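You operate a simulated robot arm through the tools that you are given. There is no shell and no other tool. Be economical: measure what you need, move in short steps, check, and stop when the job is done.

The job below is to be done with a simulated two-armed robot. You get a single attempt, and the scene is never put back.

JOB
Take the lid off the green tin on the top of the steel stand and lay it down there.

Only the result counts: the job must be done as asked and must still hold three seconds after the hand-in. Knocking over, shifting, dropping, spilling or breaking anything else fails it. A push-on lid holds only when it is set on centred and level and pressed home; a screw cap is set on level and turned clockwise until tight.

ROBOT AND FRAMES
Two 7-joint arms with two-finger parallel grippers on one trunk, on a base that drives. Base frame: it is fixed to the floor where the robot stands at the start and does not move with it; the origin is under the middle of the robot, x ahead of it, y to its left, z up. Readings come in mm, degrees, newtons and seconds.
The left shoulder is at the start at [50, 177, 1029], the right one opposite. With the tool pointing down near the work surface each hand reaches from about 100 to 680 mm from the robot's upright axis, wherever it stands, measured 20 degrees to its own side. Payload 3.43 kg a hand.
The tool frame of a hand sits at the grasp point between the pads (the TCP): z along the fingers, y along the line on which they close. The tips reach 34 mm beyond it. Largest opening 128 mm; finger width 24, thickness 12; the body of the gripper, 48 by 130 mm, starts 96 mm behind the TCP.
Orientation is that of the tool frame in the base frame, as a unit quaternion [x, y, z, w]. With the fingers straight down and closing along the base's y, the tool's x points along the base's -x, its y along +y and its z along -z.

CONTROLS
- The arms move only by the tool step_arm. It takes "left_increments", "right_increments" or both (then of equal length, played together; a hand with none holds still); each is a list of rows, each a list of 3 entries, a list of its own where there are three numbers: the shift along the tool's x, y, z in mm, then the turn, a rotation vector about the tool's x, y, z in degrees, then the gripper command, from -1 (fully open) to 1 (shut), values between in proportion. In form: [[[tx, ty, tz], [wx, wy, wz], fingers], ...]. A call has 1 to 10 rows; each row shifts and turns the commanded pose from where the row before left it, along the tool's axes as they then stand. Each row takes 0.2 s and may step no farther than 50 mm and 8.6 degrees from the row before; otherwise, or with a gripper value out of range, the whole call is refused. A pose out of reach is approached as far as the arm can. The call stops where the force on the tool passes 40 N (or 10 N more than at its start, if that is more) or the arm is blocked; 0.2 s more then pass. The fingers move at their own pace (about 108 mm/s each) and stop on an object; they squeeze with about 22 N. The grip force told is the motor's: it shows also when the fingers shut on nothing. Time passes only in rows, and 0.2 s behind the last, so rows that do not move let the fingers close. The reply holds the time, the measured pose of the TCP, the force on the tool along the base axes, the opening and the grip force, in the units named above and with some noise, with the torque about the TCP (base axes, N m) and any sound that the robot's microphone picked up.
- Cameras (640 x 400 px; columns grow to the right, rows downward): "scene" is now at [162.3, 16.2, 1219.6]; the picture's right is [0.16, -0.99, 0.00], its down [-0.29, -0.05, -0.96] and it looks along [0.94, 0.16, -0.29] (base axes); focal length 277 px, centre (320, 200). "left" rides on the left gripper at [76, 11, -160] in its tool frame; the picture's right is [-0.15, 0.99, 0.00], its down [-0.88, -0.13, -0.46] and it looks along [-0.45, -0.07, 0.89] (tool axes); focal length 234 px, centre (320, 200). "right" rides on the right gripper at [76, -11, -160] in its tool frame; the picture's right is [0.15, 0.99, 0.00], its down [-0.88, 0.13, -0.46] and it looks along [-0.45, 0.07, 0.89] (tool axes); focal length 234 px, centre (320, 200). There is no depth. A picture from a camera that has moved, and an enlarged one, comes with that camera's place and axes in the base frame and with its lens.
- snapshot(camera): a new picture of that camera. No time passes.
- raise_lower(by): slides the trunk up (or, below 0, down) by that many mm; the arms and the scene camera ride with it, the base frame stays. It gives what a move gives, with no picture.
- drive_base(legs): drives the robot by 1 to 6 legs, each [ahead, turn to the left] in mm and degrees, along the robot's own axes; the way and the turn of a leg run together, so that a leg with both is an arc; at most 1500 mm and 180 degrees a leg. The arms and the cameras ride along, it lands a little off, and it stops where it bumps. It gives what a move gives.
- turn_head(pan, tilt): turns the head with the scene camera to pan (to the left, within 80 degrees either way) and tilt (down, from -29 to 69), counted from straight ahead of the robot. It gives what a move gives.
- enlarge(camera, box): a new picture of the part [left, top, right, bottom] of that camera's present view, enlarged. No time passes.
- sign_off(): hands the job in; it is judged then, once.

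Go step by step. Nothing tells you exact positions but the pictures and the camera data: compare them with the known pose of the tool, close in by small moves and look again before you grip or let go. The budget is 120 turns and 88 pictures, counting those below and the enlarged ones. Unless the task says otherwise, let go and move clear before handing in, and close with one line.

The tools are called after "Call:" as name(argument=value, ...) on one line, values as JSON. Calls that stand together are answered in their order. step_arm: Moves the arms, as the interface text tells. Its arguments: {"type":"object","properties":{"left_increments":{"type":"array","items":{"type":"array"}},"right_increments":{"type":"array","items":{"type":"array"}}},"required":[]} The other tools are called the same way: raise_lower (by) slides the trunk up or down; drive_base (legs) drives the base; turn_head (pan, tilt) turns the head that bears the scene camera; snapshot (camera) takes a picture; enlarge (camera, box) takes an enlarged picture of a part of a camera's view; sign_off () hands the job in.

At the start:

```text
clock: 0.0
left_position: [478.6, 181.6, 1084.2]
left_ee_rot: [0.0, 1.0, -0.001, 0.001]
left_wrist_force: [0.0, 0.3, -0.1]
left_ft_torque: [0.0, -0.02, 0.0]
left_finger_gap: 128.2
left_grip_force: 0.0
right_position: [426.0, -110.1, 1150.1]
right_ee_rot: [0.001, 1.0, 0.001, 0.0]
right_wrist_force: [-0.7, 0.3, 0.1]
right_ft_torque: [0.02, -0.03, 0.01]
right_finger_gap: 127.9
right_grip_force: 0.0
trunk travel left (down, up): [-200.0, 201.0]
robot x, y, heading: [1.8, 1.1, 0.0]
head pan, tilt: [9.5, 16.9]
```

scene: 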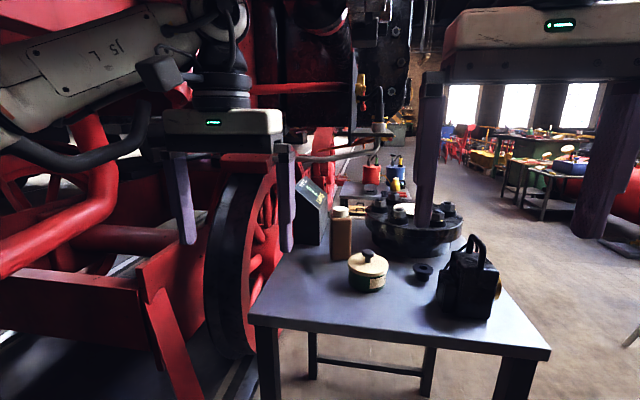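
right: 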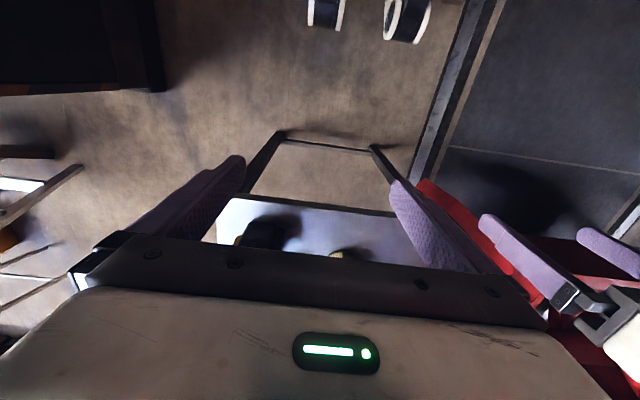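
left: 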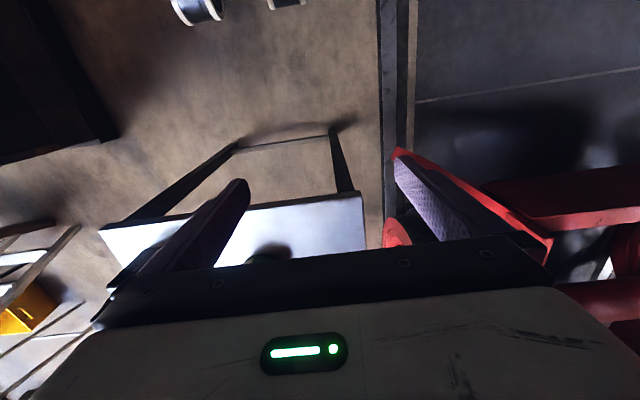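

I see a table-like steel stand with a tin with a cream lid and dark knob near its middle, plus other objects. I'll look closer first.

Call:
enlarge(camera="scene", box=[240, 180, 560, 380])

Call:
turn_head(pan=0, tilt=35)

Call:
snapshot(camera="scene")

```text
2.00 times, centred on (400, 280) of scene
camera zoom: at [162.3, 16.2, 1219.6], right [0.16, -0.99, 0.0], down [-0.29, -0.05, -0.96], along [0.94, 0.16, -0.29], focal length 554 px, centre (160, 40)
```

zoom: 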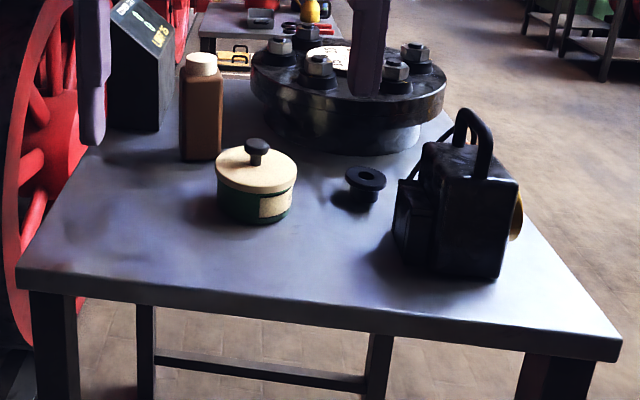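

```text
clock: 0.8
left_position: [479.1, 182.5, 1084.6]
left_ee_rot: [0.0, 1.0, 0.0, 0.002]
left_wrist_force: [-0.5, 0.1, -0.2]
left_ft_torque: [0.0, 0.0, -0.02]
left_finger_gap: 127.9
left_grip_force: 0.1
right_position: [426.7, -110.6, 1149.5]
right_ee_rot: [0.001, 1.0, 0.001, 0.001]
right_wrist_force: [0.6, 0.5, 0.6]
right_ft_torque: [0.05, 0.04, 0.01]
right_finger_gap: 127.8
right_grip_force: 0.1
trunk travel left (down, up): [-200.0, 201.0]
robot x, y, heading: [-0.2, -1.3, 0.3]
head pan, tilt: [0.0, 35.0]
```

```text
83 pictures are left
camera scene: at [158.3, 0.8, 1190.8], right [0.0, -1.0, 0.0], down [-0.57, 0.0, -0.82], along [0.82, 0.0, -0.57], focal length 277 px, centre (320, 200)
```

scene: 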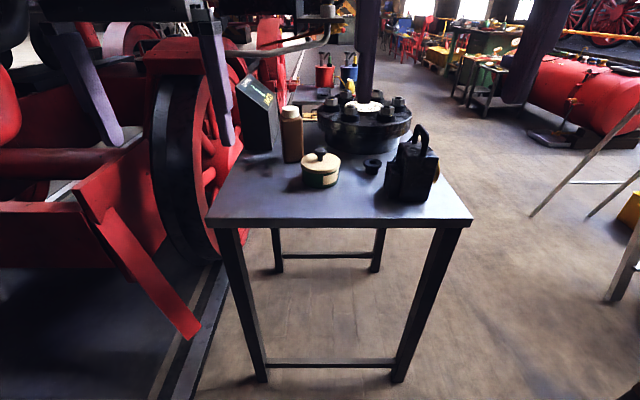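

The stand top is at about z 815 with its front edge near x 615; the tin is near x 800, y 0, with the knob top at about z 885. I'll drive 200 mm ahead to bring it into reach; the hands stay above everything.

Call:
drive_base(legs=[[200, 0]])

Call:
turn_head(pan=0, tilt=45)

Call:
snapshot(camera="scene")

Call:
snapshot(camera="right")

```text
clock: 2.4
left_position: [679.2, 180.9, 1055.3]
left_ee_rot: [0.001, 1.0, 0.0, 0.001]
left_wrist_force: [0.1, -0.3, -0.4]
left_ft_torque: [0.0, -0.03, -0.01]
left_finger_gap: 127.9
left_grip_force: 0.2
right_position: [624.8, -111.7, 1120.6]
right_ee_rot: [0.0, 1.0, 0.0, 0.002]
right_wrist_force: [0.0, -0.4, -0.1]
right_ft_torque: [0.03, -0.02, -0.01]
right_finger_gap: 127.9
right_grip_force: 0.0
trunk travel left (down, up): [-200.0, 201.0]
robot x, y, heading: [201.5, -0.3, -0.2]
head pan, tilt: [0.0, 35.0]
```

```text
clock: 3.1
left_position: [680.0, 181.3, 1054.1]
left_ee_rot: [0.001, 1.0, -0.001, 0.001]
left_wrist_force: [0.4, 0.5, 0.1]
left_ft_torque: [0.0, -0.01, 0.01]
left_finger_gap: 128.0
left_grip_force: 0.1
right_position: [627.4, -110.5, 1119.4]
right_ee_rot: [0.001, 1.0, 0.001, 0.001]
right_wrist_force: [0.1, -0.1, 0.5]
right_ft_torque: [0.01, 0.01, 0.01]
right_finger_gap: 128.0
right_grip_force: 0.1
trunk travel left (down, up): [-200.0, 201.0]
robot x, y, heading: [204.1, 0.7, 0.1]
head pan, tilt: [0.0, 45.0]
```

```text
82 pictures are left
camera scene: at [362.1, 3.9, 1212.1], right [0.04, -1.0, 0.0], down [-0.05, 0.0, -1.0], along [1.0, 0.04, -0.05], focal length 277 px, centre (320, 200)
```

scene: 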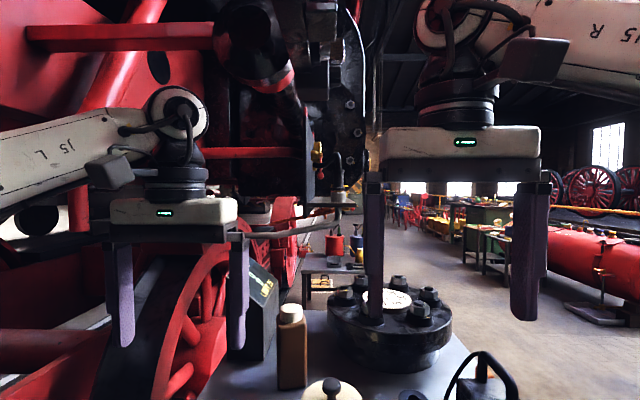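

```text
81 pictures are left
camera right: at [550.9, -122.2, 1280.5], right [-0.14, 0.99, 0.0], down [0.88, 0.13, 0.46], along [0.45, 0.07, -0.89], focal length 234 px, centre (320, 200)
```

right: 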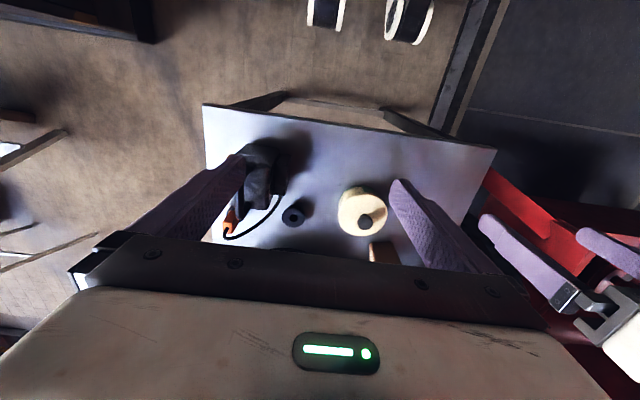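

The tin's knob lies near (790, 8). The scene camera reports a nearly level gaze despite tilt 45, so I'll set the head again and look.

Call:
turn_head(pan=0, tilt=50)

Call:
snapshot(camera="scene")

```text
clock: 3.8
left_position: [680.0, 181.7, 1053.1]
left_ee_rot: [0.001, 1.0, 0.001, 0.001]
left_wrist_force: [-0.1, -0.6, -0.2]
left_ft_torque: [0.02, -0.02, 0.02]
left_finger_gap: 128.2
left_grip_force: 0.1
right_position: [627.6, -109.5, 1119.3]
right_ee_rot: [0.001, 1.0, 0.001, 0.001]
right_wrist_force: [-1.4, -0.5, 0.3]
right_ft_torque: [0.02, 0.0, 0.01]
right_finger_gap: 128.0
right_grip_force: 0.2
trunk travel left (down, up): [-200.0, 201.0]
robot x, y, heading: [201.9, 0.9, -0.4]
head pan, tilt: [0.0, 50.0]
```

```text
80 pictures are left
camera scene: at [362.2, 3.2, 1212.3], right [0.03, -1.0, 0.0], down [-0.05, 0.0, -1.0], along [1.0, 0.03, -0.05], focal length 277 px, centre (320, 200)
```

scene: 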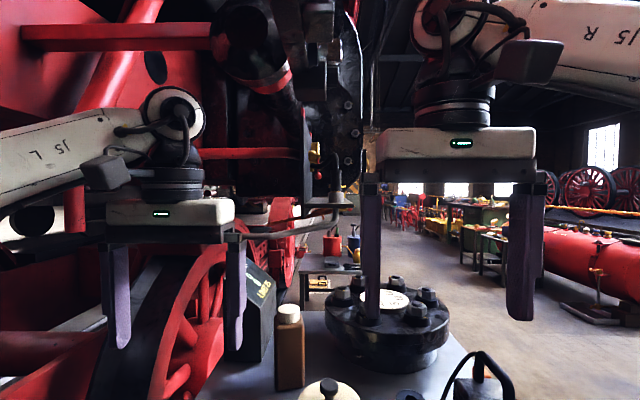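

The head didn't obey the command; I'll try a smaller tilt.

Call:
turn_head(pan=0, tilt=30)

Call:
snapshot(camera="scene")

```text
clock: 4.6
left_position: [680.7, 181.4, 1053.5]
left_ee_rot: [0.001, 1.0, 0.0, 0.0]
left_wrist_force: [0.1, -0.1, 0.6]
left_ft_torque: [0.01, 0.0, 0.01]
left_finger_gap: 127.8
left_grip_force: 0.0
right_position: [626.9, -110.5, 1118.7]
right_ee_rot: [0.0, 1.0, 0.001, 0.001]
right_wrist_force: [0.1, 0.2, 0.0]
right_ft_torque: [0.0, 0.0, -0.01]
right_finger_gap: 128.0
right_grip_force: 0.0
trunk travel left (down, up): [-200.0, 201.0]
robot x, y, heading: [202.5, 0.3, -0.0]
head pan, tilt: [0.0, 30.0]
```

```text
79 pictures are left
camera scene: at [362.3, 2.8, 1212.4], right [0.02, -1.0, 0.0], down [-0.05, 0.0, -1.0], along [1.0, 0.02, -0.05], focal length 277 px, centre (320, 200)
```

scene: 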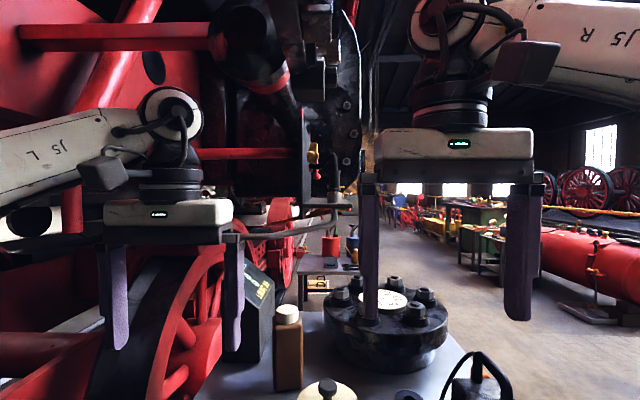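

The head is stuck near level, so I'll rely on the wrist cameras. I'll bring the right hand above the knob, still high, and withdraw the left hand a bit the way it came.

Call:
step_arm(right_increments=[[[-30, 0, 0], [0, 0, 0], -1], [[-30, 20, 0], [0, 0, 0], -1], [[-30, 25, 0], [0, 0, 0], -1], [[-25, 25, 0], [0, 0, 0], -1], [[-25, 25, 20], [0, 0, 0], -1], [[-10, 15, 40], [0, 0, 0], -1]], left_increments=[[[25, 0, 0], [0, 0, 0], -1], [[25, 0, 0], [0, 0, 0], -1], [[25, 0, 0], [0, 0, 0], -1], [[25, 0, 0], [0, 0, 0], -1], [[0, 0, 0], [0, 0, 0], -1], [[0, 0, 0], [0, 0, 0], -1]])

Call:
snapshot(camera="right")

Call:
snapshot(camera="left")

Call:
snapshot(camera="scene")

```text
clock: 6.2
left_position: [577.5, 183.1, 1053.0]
left_ee_rot: [0.001, 1.0, -0.001, 0.002]
left_wrist_force: [-0.6, -0.3, 0.1]
left_ft_torque: [-0.04, 0.01, -0.01]
left_finger_gap: 127.8
left_grip_force: 0.0
right_position: [735.1, -39.3, 1057.6]
right_ee_rot: [0.001, 1.0, 0.001, 0.001]
right_wrist_force: [-0.2, -0.1, -0.5]
right_ft_torque: [-0.01, 0.02, -0.02]
right_finger_gap: 128.2
right_grip_force: 0.1
right hand out of reach, approached as far as the arm can: row 3, 4, 5
trunk travel left (down, up): [-200.0, 201.0]
robot x, y, heading: [201.3, 1.1, -0.1]
head pan, tilt: [0.0, 30.0]
stopped in row 6 (left hand): the arm was blocked; the commanded pose is now the measured one
```

```text
78 pictures are left
camera right: at [658.5, -50.4, 1218.2], right [-0.14, 0.99, 0.0], down [0.88, 0.13, 0.46], along [0.45, 0.07, -0.89], focal length 234 px, centre (320, 200)
```

right: 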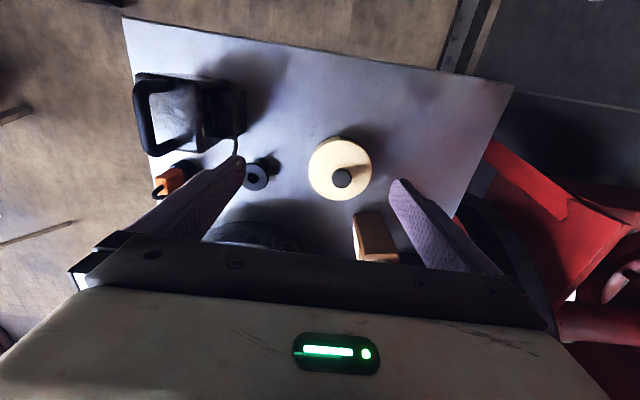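

```text
77 pictures are left
camera left: at [500.7, 195.5, 1213.2], right [0.15, 0.99, 0.0], down [0.88, -0.13, 0.46], along [0.45, -0.07, -0.89], focal length 234 px, centre (320, 200)
```

left: 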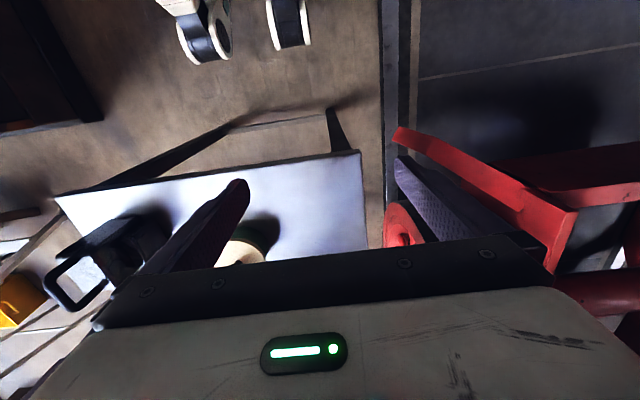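

```text
76 pictures are left
camera scene: at [361.2, 2.5, 1211.8], right [0.02, -1.0, 0.0], down [-0.05, 0.0, -1.0], along [1.0, 0.02, -0.05], focal length 277 px, centre (320, 200)
```

scene: 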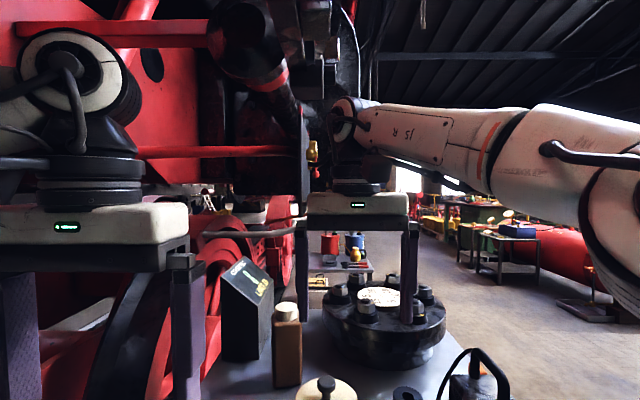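

The knob is now seen near (785, 4). The right hand hit its reach limit while high, so I'll lower it to about 1000 then shift ahead and left.

Call:
step_arm(right_increments=[[[0, 0, 30], [0, 0, 0], -1], [[0, 0, 27], [0, 0, 0], -1], [[-20, 20, 0], [0, 0, 0], -1], [[-20, 15, 0], [0, 0, 0], -1], [[-10, 8, 0], [0, 0, 0], -1], [[0, 0, 0], [0, 0, 0], -1]])

Call:
snapshot(camera="right")

```text
clock: 7.8
left_position: [576.9, 183.5, 1052.9]
left_ee_rot: [0.001, 1.0, -0.001, 0.001]
left_wrist_force: [0.0, -0.2, 0.2]
left_ft_torque: [-0.02, -0.01, 0.03]
left_finger_gap: 127.9
left_grip_force: 0.1
right_position: [765.7, -9.4, 997.2]
right_ee_rot: [0.004, 1.0, 0.003, 0.001]
right_wrist_force: [0.9, -0.3, 0.1]
right_ft_torque: [0.0, 0.01, -0.01]
right_finger_gap: 127.8
right_grip_force: 0.1
right hand out of reach, approached as far as the arm can: row 4, 5
trunk travel left (down, up): [-200.0, 201.0]
robot x, y, heading: [196.1, 0.9, -0.2]
head pan, tilt: [0.0, 30.0]
stopped in row 6 (right hand): the arm was blocked; the commanded pose is now the measured one
```

```text
75 pictures are left
camera right: at [689.2, -20.0, 1157.4], right [-0.14, 0.99, 0.01], down [0.88, 0.12, 0.46], along [0.45, 0.07, -0.89], focal length 234 px, centre (320, 200)
```

right: 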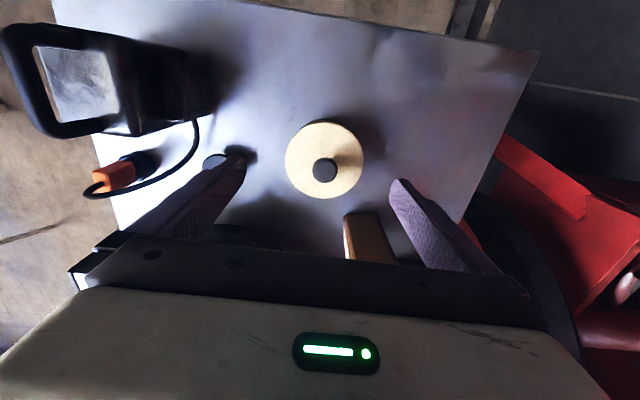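

The right arm can't reach that far ahead. Turning the robot right by 20° puts the tin in the left arm's natural sector and on the open side. First I'll retract the right hand up and back.

Call:
step_arm(right_increments=[[[20, -10, -20], [0, 0, 0], -1], [[30, -15, -30], [0, 0, 0], -1], [[30, -20, -30], [0, 0, 0], -1], [[30, -20, -30], [0, 0, 0], -1], [[30, -20, -10], [0, 0, 0], -1], [[30, -20, 0], [0, 0, 0], -1], [[0, 0, 0], [0, 0, 0], -1]])

```text
clock: 9.6
left_position: [577.3, 186.2, 1052.9]
left_ee_rot: [0.001, 1.0, -0.001, 0.001]
left_wrist_force: [0.1, 0.6, 0.5]
left_ft_torque: [-0.01, 0.02, -0.01]
left_finger_gap: 128.0
left_grip_force: 0.0
right_position: [592.8, -111.3, 1115.2]
right_ee_rot: [0.003, 1.0, 0.001, 0.001]
right_wrist_force: [0.2, 0.5, 0.0]
right_ft_torque: [0.01, 0.0, 0.03]
right_finger_gap: 128.0
right_grip_force: 0.1
trunk travel left (down, up): [-200.0, 201.0]
robot x, y, heading: [199.3, -2.2, -0.5]
head pan, tilt: [0.0, 30.0]
stopped in row 7 (right hand): the arm was blocked; the commanded pose is now the measured one
```

The right hand is clear at z 1115. Now turn the base right by 20°.

Call:
drive_base(legs=[[0, -20]])

Call:
snapshot(camera="scene")

Call:
snapshot(camera="left")

```text
clock: 11.1
left_position: [622.9, 60.5, 1050.6]
left_ee_rot: [0.174, 0.985, -0.011, 0.0]
left_wrist_force: [1.1, 0.1, 0.1]
left_ft_torque: [-0.02, 0.02, 0.0]
left_finger_gap: 127.9
left_grip_force: 0.0
right_position: [536.7, -223.0, 1119.0]
right_ee_rot: [0.177, 0.984, -0.007, -0.001]
right_wrist_force: [-0.3, 0.5, 0.4]
right_ft_torque: [-0.01, 0.0, 0.01]
right_finger_gap: 128.0
right_grip_force: 0.0
trunk travel left (down, up): [-200.0, 201.0]
robot x, y, heading: [200.8, 1.6, -20.2]
head pan, tilt: [0.0, 30.0]
```

```text
74 pictures are left
camera scene: at [359.1, -28.6, 1217.4], right [-0.27, -0.96, 0.02], down [-0.01, -0.02, -1.0], along [0.96, -0.27, 0.0], focal length 277 px, centre (320, 200)
```

scene: 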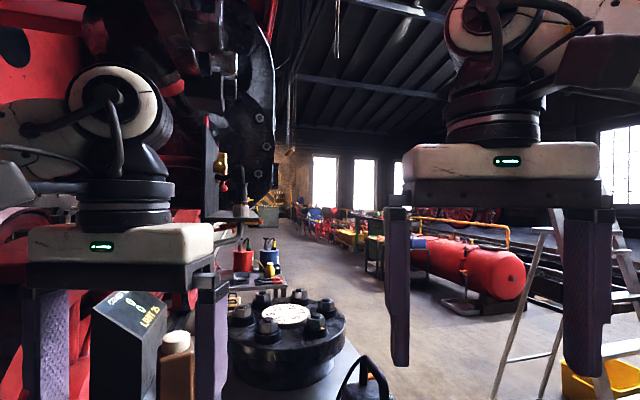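

```text
73 pictures are left
camera left: at [556.0, 99.2, 1210.0], right [0.48, 0.88, -0.02], down [0.78, -0.42, 0.46], along [0.4, -0.24, -0.89], focal length 234 px, centre (320, 200)
```

left: 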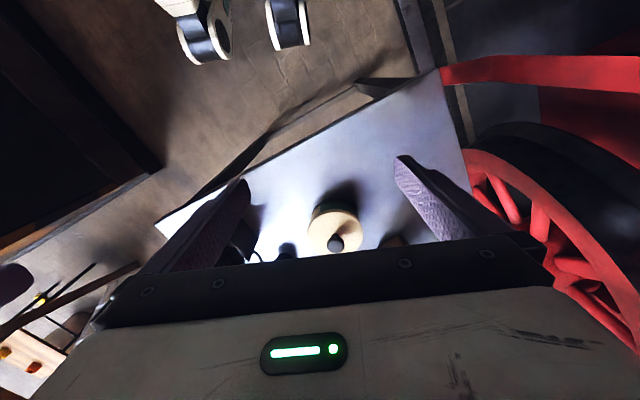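

The tin is now straight ahead of the left hand by about 176 mm. I'll advance most of that and descend to about 1000.

Call:
step_arm(left_increments=[[[-25, 0, 10], [0, 0, 0], -1], [[-30, 0, 10], [0, 0, 0], -1], [[-30, 0, 10], [0, 0, 0], -1], [[-30, 0, 10], [0, 0, 0], -1], [[-25, 0, 10], [0, 0, 0], -1], [[0, 0, 0], [0, 0, 0], -1]])

Call:
snapshot(camera="left")

Call:
snapshot(camera="scene")

```text
clock: 12.7
left_position: [752.4, 10.6, 1000.6]
left_ee_rot: [0.174, 0.985, -0.01, 0.0]
left_wrist_force: [0.4, -0.2, 0.1]
left_ft_torque: [0.0, -0.02, -0.01]
left_finger_gap: 127.9
left_grip_force: 0.2
right_position: [536.0, -221.0, 1117.0]
right_ee_rot: [0.176, 0.984, -0.007, -0.001]
right_wrist_force: [-0.6, 0.3, -0.4]
right_ft_torque: [0.0, -0.02, -0.04]
right_finger_gap: 127.9
right_grip_force: 0.0
trunk travel left (down, up): [-200.0, 201.0]
robot x, y, heading: [204.3, 4.2, -20.0]
head pan, tilt: [0.0, 30.0]
stopped in row 6 (left hand): the arm was blocked; the commanded pose is now the measured one
```

```text
72 pictures are left
camera left: at [685.6, 49.0, 1161.2], right [0.48, 0.88, -0.02], down [0.78, -0.42, 0.46], along [0.4, -0.23, -0.89], focal length 234 px, centre (320, 200)
```

left: 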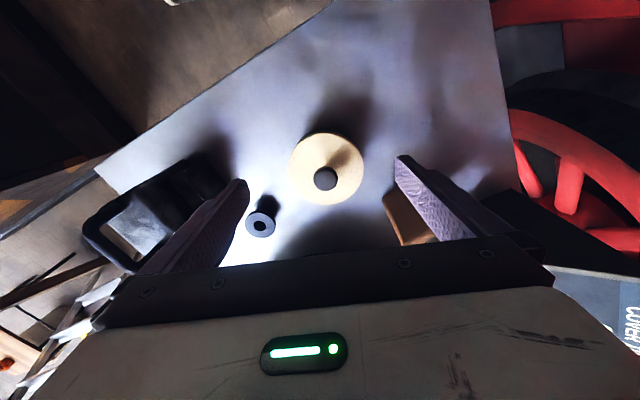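

```text
71 pictures are left
camera scene: at [358.4, -29.8, 1217.3], right [-0.28, -0.96, 0.02], down [-0.01, -0.02, -1.0], along [0.96, -0.28, 0.0], focal length 277 px, centre (320, 200)
```

scene: 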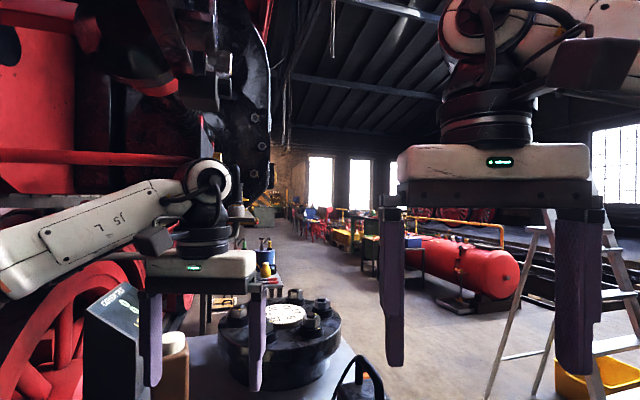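

Triangulated, the knob top is at about (784, 0, 892). I'll centre over it, narrow the fingers to about 75 mm and descend to 940.

Call:
step_arm(left_increments=[[[-17, 0, 0], [0, 0, 0], -0.15], [[-16, 0, 10], [0, 0, 0], -0.15], [[0, 0, 20], [0, 0, 0], -0.15], [[0, 0, 20], [0, 0, 0], -0.15], [[0, 0, 10], [0, 0, 0], -0.15], [[0, 0, 0], [0, 0, 0], -0.15]])

Call:
snapshot(camera="left")

Call:
snapshot(camera="right")

```text
clock: 14.3
left_position: [783.5, -2.7, 940.9]
left_ee_rot: [0.174, 0.985, -0.009, -0.001]
left_wrist_force: [-1.2, 0.3, 0.2]
left_ft_torque: [-0.01, 0.06, 0.0]
left_finger_gap: 73.6
left_grip_force: 0.1
right_position: [536.5, -221.9, 1119.0]
right_ee_rot: [0.176, 0.984, -0.008, -0.001]
right_wrist_force: [0.2, 0.1, -0.7]
right_ft_torque: [0.01, 0.0, 0.0]
right_finger_gap: 127.8
right_grip_force: 0.1
trunk travel left (down, up): [-200.0, 201.0]
robot x, y, heading: [197.8, 2.2, -20.0]
head pan, tilt: [0.0, 30.0]
stopped in row 6 (left hand): the arm was blocked; the commanded pose is now the measured one
```

```text
70 pictures are left
camera left: at [717.5, 36.0, 1101.3], right [0.48, 0.88, -0.02], down [0.79, -0.41, 0.46], along [0.4, -0.23, -0.89], focal length 234 px, centre (320, 200)
```

left: 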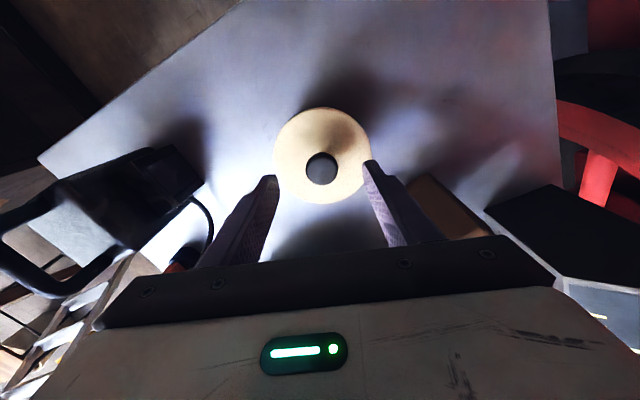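

```text
69 pictures are left
camera right: at [462.4, -204.1, 1278.7], right [0.21, 0.98, -0.01], down [0.87, -0.18, 0.46], along [0.44, -0.11, -0.89], focal length 234 px, centre (320, 200)
```

right: 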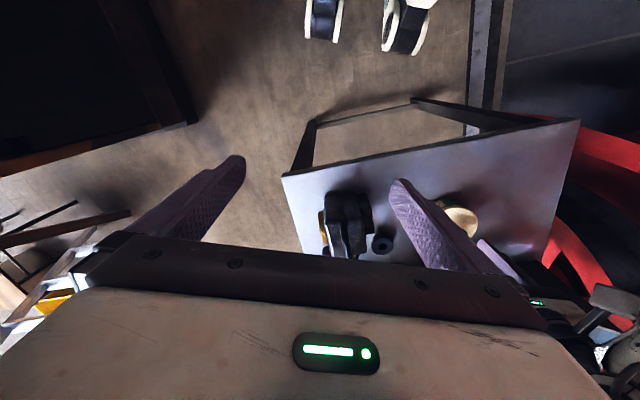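

The fingers straddle the knob well, centred. I'll descend to TCP about 906 so the tips bracket the knob, watching force.

Call:
step_arm(left_increments=[[[0, 0, 12], [0, 0, 0], -0.15], [[0, 0, 12], [0, 0, 0], -0.15], [[0, 0, 10], [0, 0, 0], -0.15], [[0, 0, 0], [0, 0, 0], -0.15]])

Call:
snapshot(camera="left")

Call:
enlarge(camera="scene", box=[80, 220, 400, 400])

```text
clock: 15.3
left_position: [783.6, -4.3, 910.1]
left_ee_rot: [0.175, 0.985, -0.012, 0.003]
left_wrist_force: [-1.6, -0.8, 26.0]
left_ft_torque: [1.01, -0.18, 0.07]
left_finger_gap: 72.7
left_grip_force: 0.0
right_position: [536.8, -221.5, 1119.5]
right_ee_rot: [0.178, 0.984, -0.008, 0.001]
right_wrist_force: [-0.1, -0.8, 0.2]
right_ft_torque: [-0.05, -0.01, 0.0]
right_finger_gap: 128.0
right_grip_force: 0.0
trunk travel left (down, up): [-200.0, 201.0]
robot x, y, heading: [203.7, -0.3, -20.0]
head pan, tilt: [0.0, 30.0]
```

```text
68 pictures are left
camera left: at [716.6, 35.7, 1070.2], right [0.48, 0.88, -0.02], down [0.78, -0.41, 0.47], along [0.4, -0.24, -0.88], focal length 234 px, centre (320, 200)
```

left: 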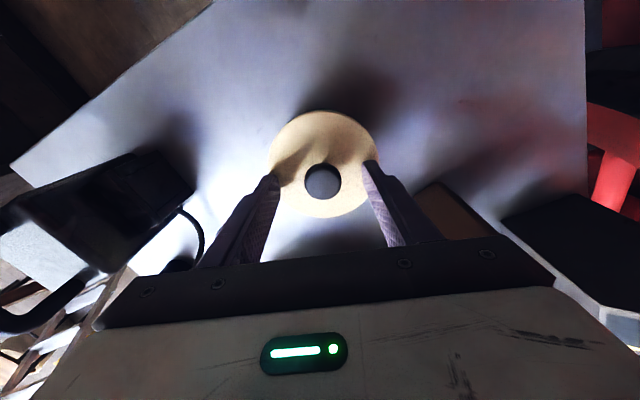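

```text
2.00 times, centred on (240, 310) of scene
camera zoom: at [357.7, -31.2, 1217.3], right [-0.29, -0.96, 0.02], down [-0.01, -0.02, -1.0], along [0.96, -0.29, 0.0], focal length 554 px, centre (480, -20)
```

zoom: 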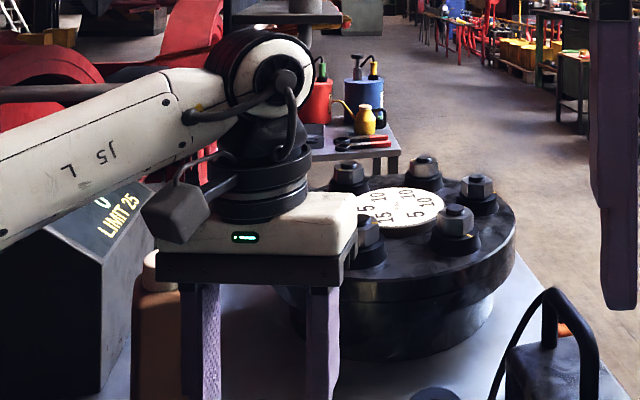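

The tips touched the lid (top about z 876) with the knob between them. I'll back up 4 mm and close on the knob.

Call:
step_arm(left_increments=[[[0, 0, -4], [0, 0, 0], -0.15], [[0, 0, -3], [0, 0, 0], -0.15], [[0, 0, 0], [0, 0, 0], 0.3], [[0, 0, 0], [0, 0, 0], 1], [[0, 0, 0], [0, 0, 0], 1], [[0, 0, 0], [0, 0, 0], 1]])

Call:
snapshot(camera="left")

```text
clock: 16.9
left_position: [783.9, -4.3, 915.7]
left_ee_rot: [0.175, 0.985, -0.009, 0.0]
left_wrist_force: [0.0, 0.6, -0.6]
left_ft_torque: [0.02, -0.02, -0.01]
left_finger_gap: 28.8
left_grip_force: 22.2
right_position: [536.0, -222.7, 1118.2]
right_ee_rot: [0.176, 0.984, -0.007, 0.0]
right_wrist_force: [0.0, -0.5, -0.7]
right_ft_torque: [0.01, -0.01, -0.03]
right_finger_gap: 127.8
right_grip_force: 0.0
trunk travel left (down, up): [-200.0, 201.0]
robot x, y, heading: [196.0, 2.9, -20.0]
head pan, tilt: [0.0, 30.0]
heard: snap
stopped in row 6 (left hand): the arm was blocked; the commanded pose is now the measured one
```

```text
66 pictures are left
camera left: at [717.2, 34.5, 1074.9], right [0.48, 0.88, -0.02], down [0.78, -0.42, 0.46], along [0.4, -0.23, -0.89], focal length 234 px, centre (320, 200)
```

left: 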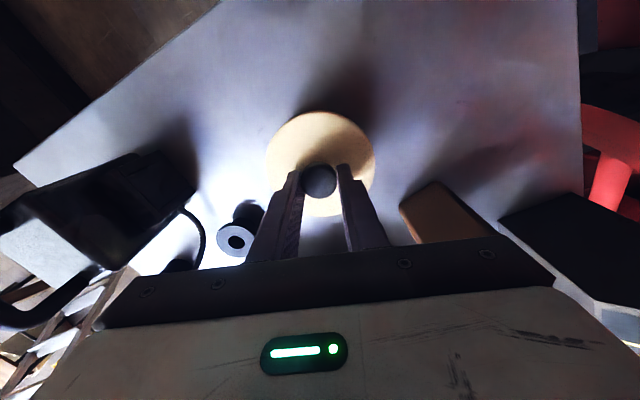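

The knob is gripped (28.8 mm, 22 N). I'll lift gently and watch the force.

Call:
step_arm(left_increments=[[[0, 0, -3], [0, 0, 0], 1], [[0, 0, -3], [0, 0, 0], 1], [[0, 0, -3], [0, 0, 0], 1], [[0, 0, -3], [0, 0, 0], 1]])

Call:
snapshot(camera="left")

```text
clock: 18.1
left_position: [784.3, -3.5, 927.9]
left_ee_rot: [0.173, 0.985, -0.009, -0.001]
left_wrist_force: [0.6, 0.4, -1.3]
left_ft_torque: [0.0, 0.02, 0.02]
left_finger_gap: 28.9
left_grip_force: 22.1
right_position: [537.0, -222.8, 1117.2]
right_ee_rot: [0.176, 0.984, -0.007, 0.0]
right_wrist_force: [-0.5, 0.1, 0.9]
right_ft_torque: [-0.01, -0.02, 0.0]
right_finger_gap: 128.0
right_grip_force: 0.1
trunk travel left (down, up): [-200.0, 201.0]
robot x, y, heading: [200.7, 1.1, -20.0]
head pan, tilt: [0.0, 30.0]
stopped in row 4 (left hand): the arm was blocked; the commanded pose is now the measured one
```

```text
65 pictures are left
camera left: at [717.3, 35.3, 1087.7], right [0.48, 0.88, -0.02], down [0.78, -0.42, 0.46], along [0.4, -0.23, -0.89], focal length 234 px, centre (320, 200)
```

left: 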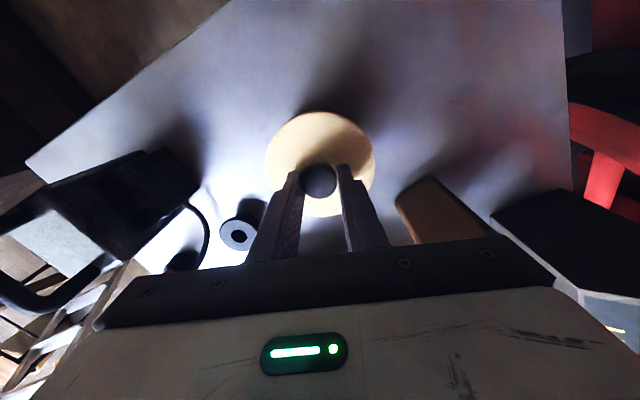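

The lid rises with the hand at little force (about 1.3 N). I'll lift 50 mm more and look whether the tin stays behind.

Call:
step_arm(left_increments=[[[0, 0, -15], [0, 0, 0], 1], [[0, 0, -20], [0, 0, 0], 1], [[0, 0, -20], [0, 0, 0], 1], [[0, 0, 0], [0, 0, 0], 1]])

Call:
snapshot(camera="left")

Call:
snapshot(camera="right")

Call:
snapshot(camera="scene")

```text
clock: 19.3
left_position: [782.4, -3.2, 982.3]
left_ee_rot: [0.173, 0.985, -0.008, 0.0]
left_wrist_force: [0.1, -0.5, -1.4]
left_ft_torque: [0.01, -0.02, -0.02]
left_finger_gap: 28.3
left_grip_force: 22.0
right_position: [535.4, -222.6, 1117.2]
right_ee_rot: [0.176, 0.984, -0.006, 0.0]
right_wrist_force: [-0.3, 0.1, -0.2]
right_ft_torque: [0.03, -0.01, 0.05]
right_finger_gap: 128.2
right_grip_force: 0.0
trunk travel left (down, up): [-200.0, 201.0]
robot x, y, heading: [199.4, 3.2, -19.9]
head pan, tilt: [0.0, 30.0]
stopped in row 4 (left hand): the arm was blocked; the commanded pose is now the measured one
```

```text
64 pictures are left
camera left: at [716.4, 35.4, 1142.8], right [0.48, 0.88, -0.02], down [0.79, -0.42, 0.46], along [0.4, -0.23, -0.89], focal length 234 px, centre (320, 200)
```

left: 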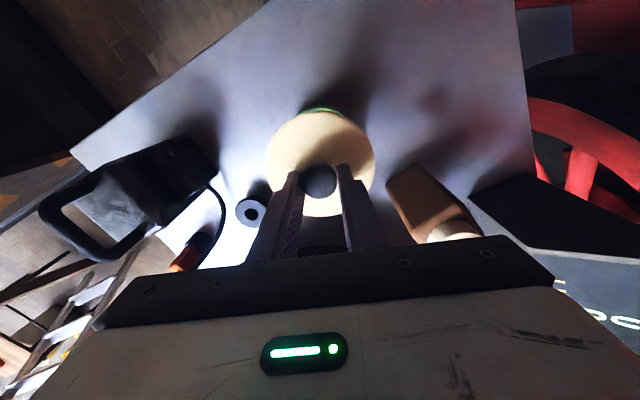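

```text
63 pictures are left
camera right: at [462.4, -204.7, 1278.5], right [0.21, 0.98, -0.01], down [0.87, -0.18, 0.46], along [0.44, -0.1, -0.89], focal length 234 px, centre (320, 200)
```

right: 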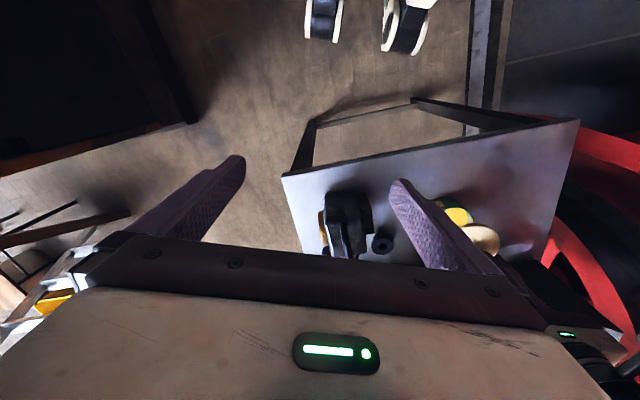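

```text
62 pictures are left
camera scene: at [357.5, -32.6, 1217.3], right [-0.3, -0.95, 0.02], down [-0.01, -0.02, -1.0], along [0.95, -0.3, 0.0], focal length 277 px, centre (320, 200)
```

scene: 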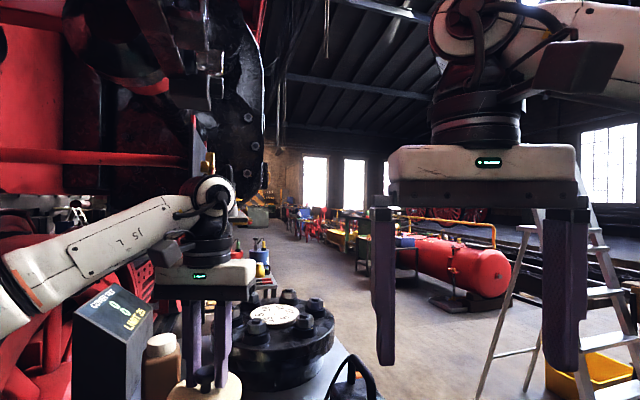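

The lid is free and the tin stays put with its contents. I'll carry the lid back-left over the empty part of the stand, near (715, 125).

Call:
step_arm(left_increments=[[[20, 0, 0], [0, 0, 0], 1], [[25, 15, 0], [0, 0, 0], 1], [[25, 22, 0], [0, 0, 0], 1], [[22, 25, 0], [0, 0, 0], 1], [[15, 22, 0], [0, 0, 0], 1], [[0, 13, 0], [0, 0, 0], 1], [[0, 0, 0], [0, 0, 0], 1]])

Call:
snapshot(camera="left")

Call:
snapshot(camera="right")

```text
clock: 21.1
left_position: [715.2, 122.4, 981.4]
left_ee_rot: [0.174, 0.985, -0.008, -0.001]
left_wrist_force: [0.0, 0.2, -1.1]
left_ft_torque: [0.02, 0.01, 0.0]
left_finger_gap: 28.4
left_grip_force: 22.0
right_position: [536.6, -223.1, 1117.2]
right_ee_rot: [0.176, 0.984, -0.006, 0.0]
right_wrist_force: [-0.1, -0.4, -0.4]
right_ft_torque: [0.01, 0.01, 0.02]
right_finger_gap: 128.2
right_grip_force: 0.1
trunk travel left (down, up): [-200.0, 201.0]
robot x, y, heading: [200.2, 1.6, -19.9]
head pan, tilt: [0.0, 30.0]
stopped in row 7 (left hand): the arm was blocked; the commanded pose is now the measured one
```

```text
61 pictures are left
camera left: at [649.3, 162.3, 1141.1], right [0.48, 0.88, -0.02], down [0.78, -0.42, 0.46], along [0.4, -0.23, -0.89], focal length 234 px, centre (320, 200)
```

left: 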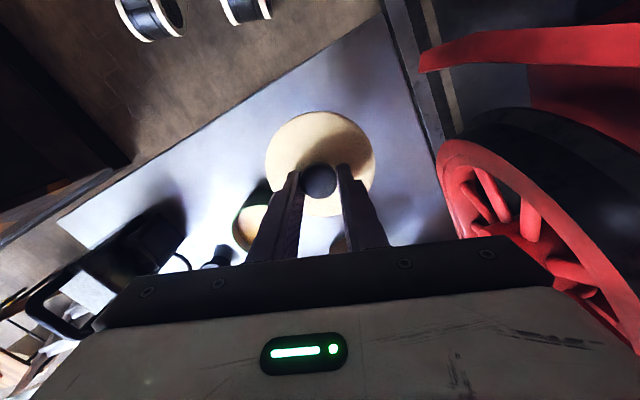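

```text
60 pictures are left
camera right: at [462.4, -204.9, 1278.3], right [0.21, 0.98, -0.01], down [0.87, -0.18, 0.46], along [0.44, -0.1, -0.89], focal length 234 px, centre (320, 200)
```

right: 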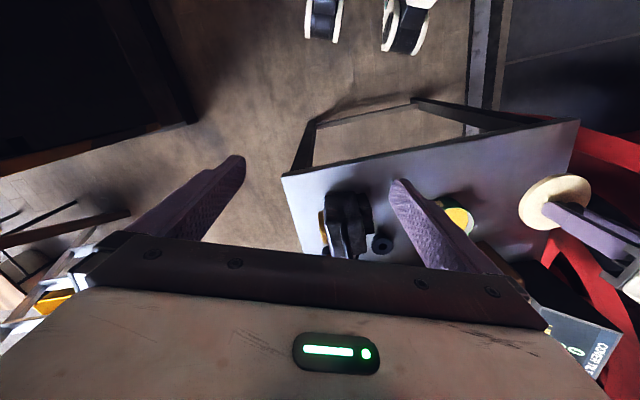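

The spot below is clear: over 70 mm from the left edge and well off the tin. I'll descend to about 890.

Call:
step_arm(left_increments=[[[0, 0, 20], [0, 0, 0], 1], [[0, 0, 25], [0, 0, 0], 1], [[0, 0, 25], [0, 0, 0], 1], [[0, 0, 15], [0, 0, 0], 1], [[0, 0, 0], [0, 0, 0], 1]])

Call:
snapshot(camera="left")

Call:
snapshot(camera="right")

```text
clock: 22.5
left_position: [713.6, 122.0, 897.0]
left_ee_rot: [0.173, 0.985, -0.009, 0.0]
left_wrist_force: [0.3, -0.3, -0.6]
left_ft_torque: [0.01, -0.04, 0.01]
left_finger_gap: 28.4
left_grip_force: 21.7
right_position: [536.0, -223.0, 1117.5]
right_ee_rot: [0.176, 0.984, -0.007, 0.0]
right_wrist_force: [-0.1, 0.7, -0.3]
right_ft_torque: [0.04, 0.01, 0.01]
right_finger_gap: 128.1
right_grip_force: 0.2
trunk travel left (down, up): [-200.0, 201.0]
robot x, y, heading: [198.5, 4.4, -19.6]
head pan, tilt: [0.0, 30.0]
stopped in row 5 (left hand): the arm was blocked; the commanded pose is now the measured one
```

```text
59 pictures are left
camera left: at [648.2, 161.2, 1055.8], right [0.48, 0.88, -0.02], down [0.78, -0.42, 0.46], along [0.4, -0.23, -0.89], focal length 234 px, centre (320, 200)
```

left: 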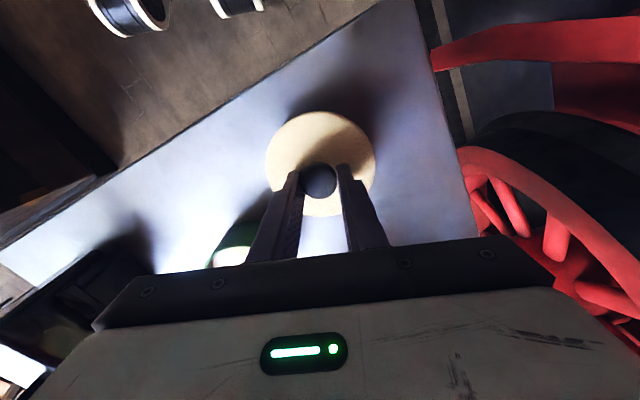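

```text
58 pictures are left
camera right: at [462.5, -205.1, 1278.2], right [0.21, 0.98, -0.01], down [0.87, -0.18, 0.46], along [0.44, -0.1, -0.89], focal length 234 px, centre (320, 200)
```

right: 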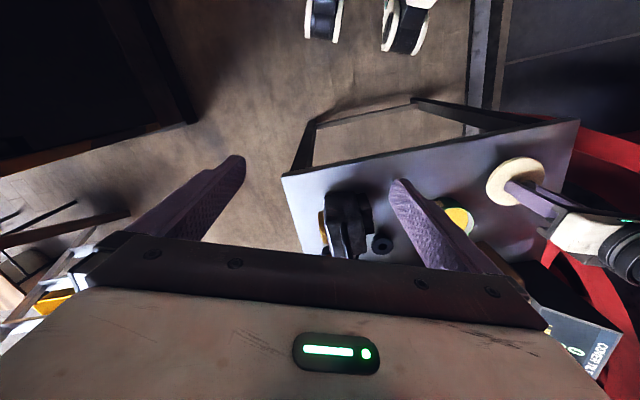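

Still hanging freely. I'll lower slowly in 3 mm steps, watching for contact.

Call:
step_arm(left_increments=[[[0, 0, 4], [0, 0, 0], 1], [[0, 0, 4], [0, 0, 0], 1], [[0, 0, 4], [0, 0, 0], 1], [[0, 0, 3], [0, 0, 0], 1]])

```text
clock: 23.7
left_position: [714.4, 122.0, 881.2]
left_ee_rot: [0.174, 0.985, -0.009, -0.001]
left_wrist_force: [0.2, -0.1, -1.5]
left_ft_torque: [0.02, -0.04, -0.01]
left_finger_gap: 28.8
left_grip_force: 21.9
right_position: [535.9, -222.0, 1116.9]
right_ee_rot: [0.176, 0.984, -0.006, -0.001]
right_wrist_force: [-0.1, 0.5, -0.3]
right_ft_torque: [-0.03, -0.01, 0.03]
right_finger_gap: 127.9
right_grip_force: 0.0
trunk travel left (down, up): [-200.0, 201.0]
robot x, y, heading: [199.1, -2.5, -20.2]
head pan, tilt: [0.0, 30.0]
stopped in row 4 (left hand): the arm was blocked; the commanded pose is now the measured one
```

No contact yet; I continue lowering in small steps.

Call:
step_arm(left_increments=[[[0, 0, 2], [0, 0, 0], 1], [[0, 0, 2], [0, 0, 0], 1], [[0, 0, 2], [0, 0, 0], 1], [[0, 0, 2], [0, 0, 0], 1]])

Call:
snapshot(camera="right")

```text
clock: 24.9
left_position: [714.1, 121.6, 871.9]
left_ee_rot: [0.172, 0.985, -0.008, -0.001]
left_wrist_force: [-0.5, -0.6, -0.4]
left_ft_torque: [0.04, 0.0, -0.02]
left_finger_gap: 28.7
left_grip_force: 22.2
right_position: [536.1, -222.8, 1117.7]
right_ee_rot: [0.176, 0.984, -0.005, -0.001]
right_wrist_force: [0.1, 0.2, -0.6]
right_ft_torque: [0.0, -0.03, 0.0]
right_finger_gap: 127.8
right_grip_force: 0.2
trunk travel left (down, up): [-200.0, 201.0]
robot x, y, heading: [197.6, -0.2, -19.9]
head pan, tilt: [0.0, 30.0]
stopped in row 4 (left hand): the arm was blocked; the commanded pose is now the measured one
```

```text
57 pictures are left
camera right: at [462.5, -205.2, 1278.1], right [0.21, 0.98, -0.01], down [0.87, -0.18, 0.46], along [0.44, -0.1, -0.89], focal length 234 px, centre (320, 200)
```

right: 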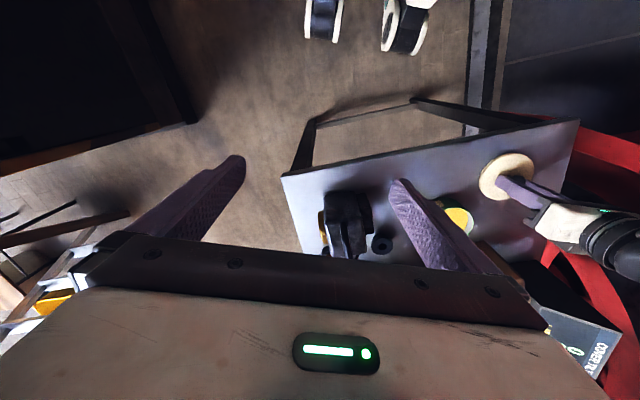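

Call:
step_arm(left_increments=[[[0, 0, 2], [0, 0, 0], 1], [[0, 0, 2], [0, 0, 0], 1], [[0, 0, 2], [0, 0, 0], 1], [[0, 0, 1], [0, 0, 0], 1]])

Call:
enlarge(camera="right", box=[400, 110, 600, 240])

```text
clock: 25.9
left_position: [714.2, 120.2, 868.4]
left_ee_rot: [0.174, 0.985, -0.011, 0.002]
left_wrist_force: [-5.7, -2.1, 28.0]
left_ft_torque: [0.01, 0.31, -0.03]
left_finger_gap: 28.7
left_grip_force: 22.0
right_position: [536.3, -222.2, 1118.3]
right_ee_rot: [0.176, 0.984, -0.006, 0.0]
right_wrist_force: [0.0, -0.8, 0.2]
right_ft_torque: [0.04, 0.01, 0.0]
right_finger_gap: 127.9
right_grip_force: 0.1
trunk travel left (down, up): [-200.0, 201.0]
robot x, y, heading: [204.2, 4.1, -19.8]
head pan, tilt: [0.0, 30.0]
```

```text
3.08 times, centred on (500, 175) of right
camera zoom: at [462.2, -205.1, 1278.7], right [0.21, 0.98, -0.01], down [0.87, -0.18, 0.46], along [0.44, -0.1, -0.89], focal length 720 px, centre (-234, 277)
```

zoom: 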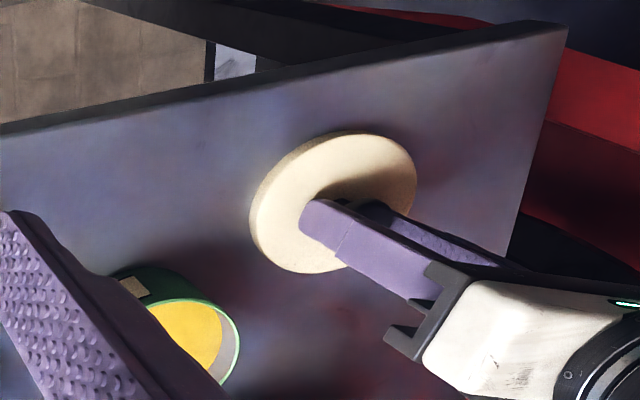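

The lid is on the stand (28 N contact). I'll relieve the pressure by 3 mm, open the fingers gently and rise straight up.

Call:
step_arm(left_increments=[[[0, 0, -1.5], [0, 0, 0], 1], [[0, 0, -0.5], [0, 0, 0], 1], [[0, 0, 0], [0, 0, 0], 1]])

```text
clock: 26.9
left_position: [713.8, 121.1, 869.3]
left_ee_rot: [0.173, 0.985, -0.008, 0.001]
left_wrist_force: [0.4, 1.5, 3.6]
left_ft_torque: [-0.06, -0.09, 0.03]
left_finger_gap: 28.5
left_grip_force: 22.1
right_position: [536.6, -223.5, 1117.9]
right_ee_rot: [0.176, 0.984, -0.006, -0.001]
right_wrist_force: [0.2, -0.8, 0.1]
right_ft_torque: [-0.01, -0.02, 0.0]
right_finger_gap: 128.3
right_grip_force: 0.1
trunk travel left (down, up): [-200.0, 201.0]
robot x, y, heading: [199.4, -0.5, -19.8]
head pan, tilt: [0.0, 30.0]
stopped in row 3 (left hand): the arm was blocked; the commanded pose is now the measured one
```

Light contact of 3.6 N remains. Open and rise.

Call:
step_arm(left_increments=[[[0, 0, 0], [0, 0, 0], 0.4], [[0, 0, 0], [0, 0, 0], 0.1], [[0, 0, -5], [0, 0, 0], 0.1], [[0, 0, -20], [0, 0, 0], 0.1], [[0, 0, -40], [0, 0, 0], 0.1], [[0, 0, -40], [0, 0, 0], 0.1], [[0, 0, -40], [0, 0, 0], 0.1]])

Call:
snapshot(camera="left")

Call:
enlarge(camera="right", box=[400, 110, 600, 240])

```text
clock: 28.7
left_position: [714.3, 124.0, 1014.4]
left_ee_rot: [0.172, 0.985, -0.008, 0.0]
left_wrist_force: [0.6, 0.4, -0.3]
left_ft_torque: [0.05, -0.02, 0.01]
left_finger_gap: 57.2
left_grip_force: 0.0
right_position: [535.5, -224.1, 1117.8]
right_ee_rot: [0.177, 0.984, -0.006, -0.001]
right_wrist_force: [0.1, 0.2, -0.1]
right_ft_torque: [0.01, -0.04, 0.01]
right_finger_gap: 128.0
right_grip_force: 0.1
trunk travel left (down, up): [-200.0, 201.0]
robot x, y, heading: [199.3, 1.5, -20.0]
head pan, tilt: [0.0, 30.0]
stopped in row 7 (left hand): the arm was blocked; the commanded pose is now the measured one
```

```text
55 pictures are left
camera left: at [647.0, 162.4, 1173.8], right [0.47, 0.88, -0.02], down [0.79, -0.41, 0.46], along [0.4, -0.23, -0.89], focal length 234 px, centre (320, 200)
```

left: 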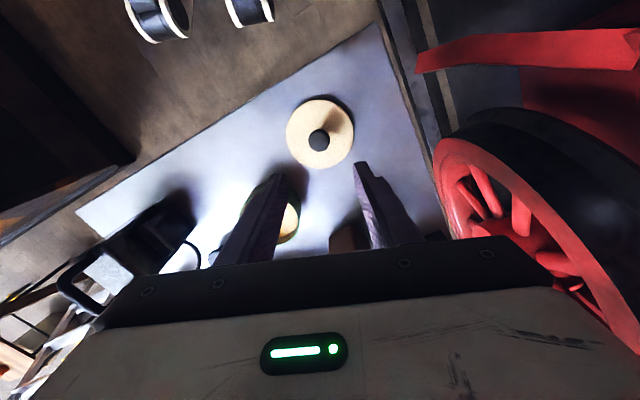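

```text
3.08 times, centred on (500, 175) of right
camera zoom: at [462.5, -205.8, 1278.0], right [0.21, 0.98, -0.01], down [0.87, -0.18, 0.45], along [0.44, -0.1, -0.89], focal length 720 px, centre (-234, 277)
```

zoom: 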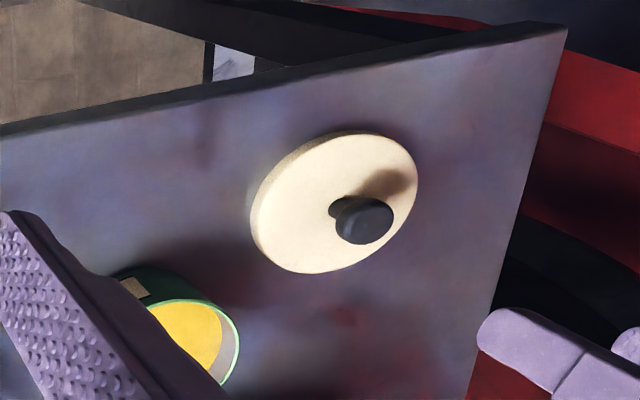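

The lid lies flat on the stand beside the open tin, which stands undisturbed, and both hands are clear. I'm handing in.

Call:
sign_off()

```text
The job is handed in.
```

The lid is off the green tin and lies flat on top of the steel stand, next to the tin. In the last pictures the tin was still upright with its contents, and both hands were clear.
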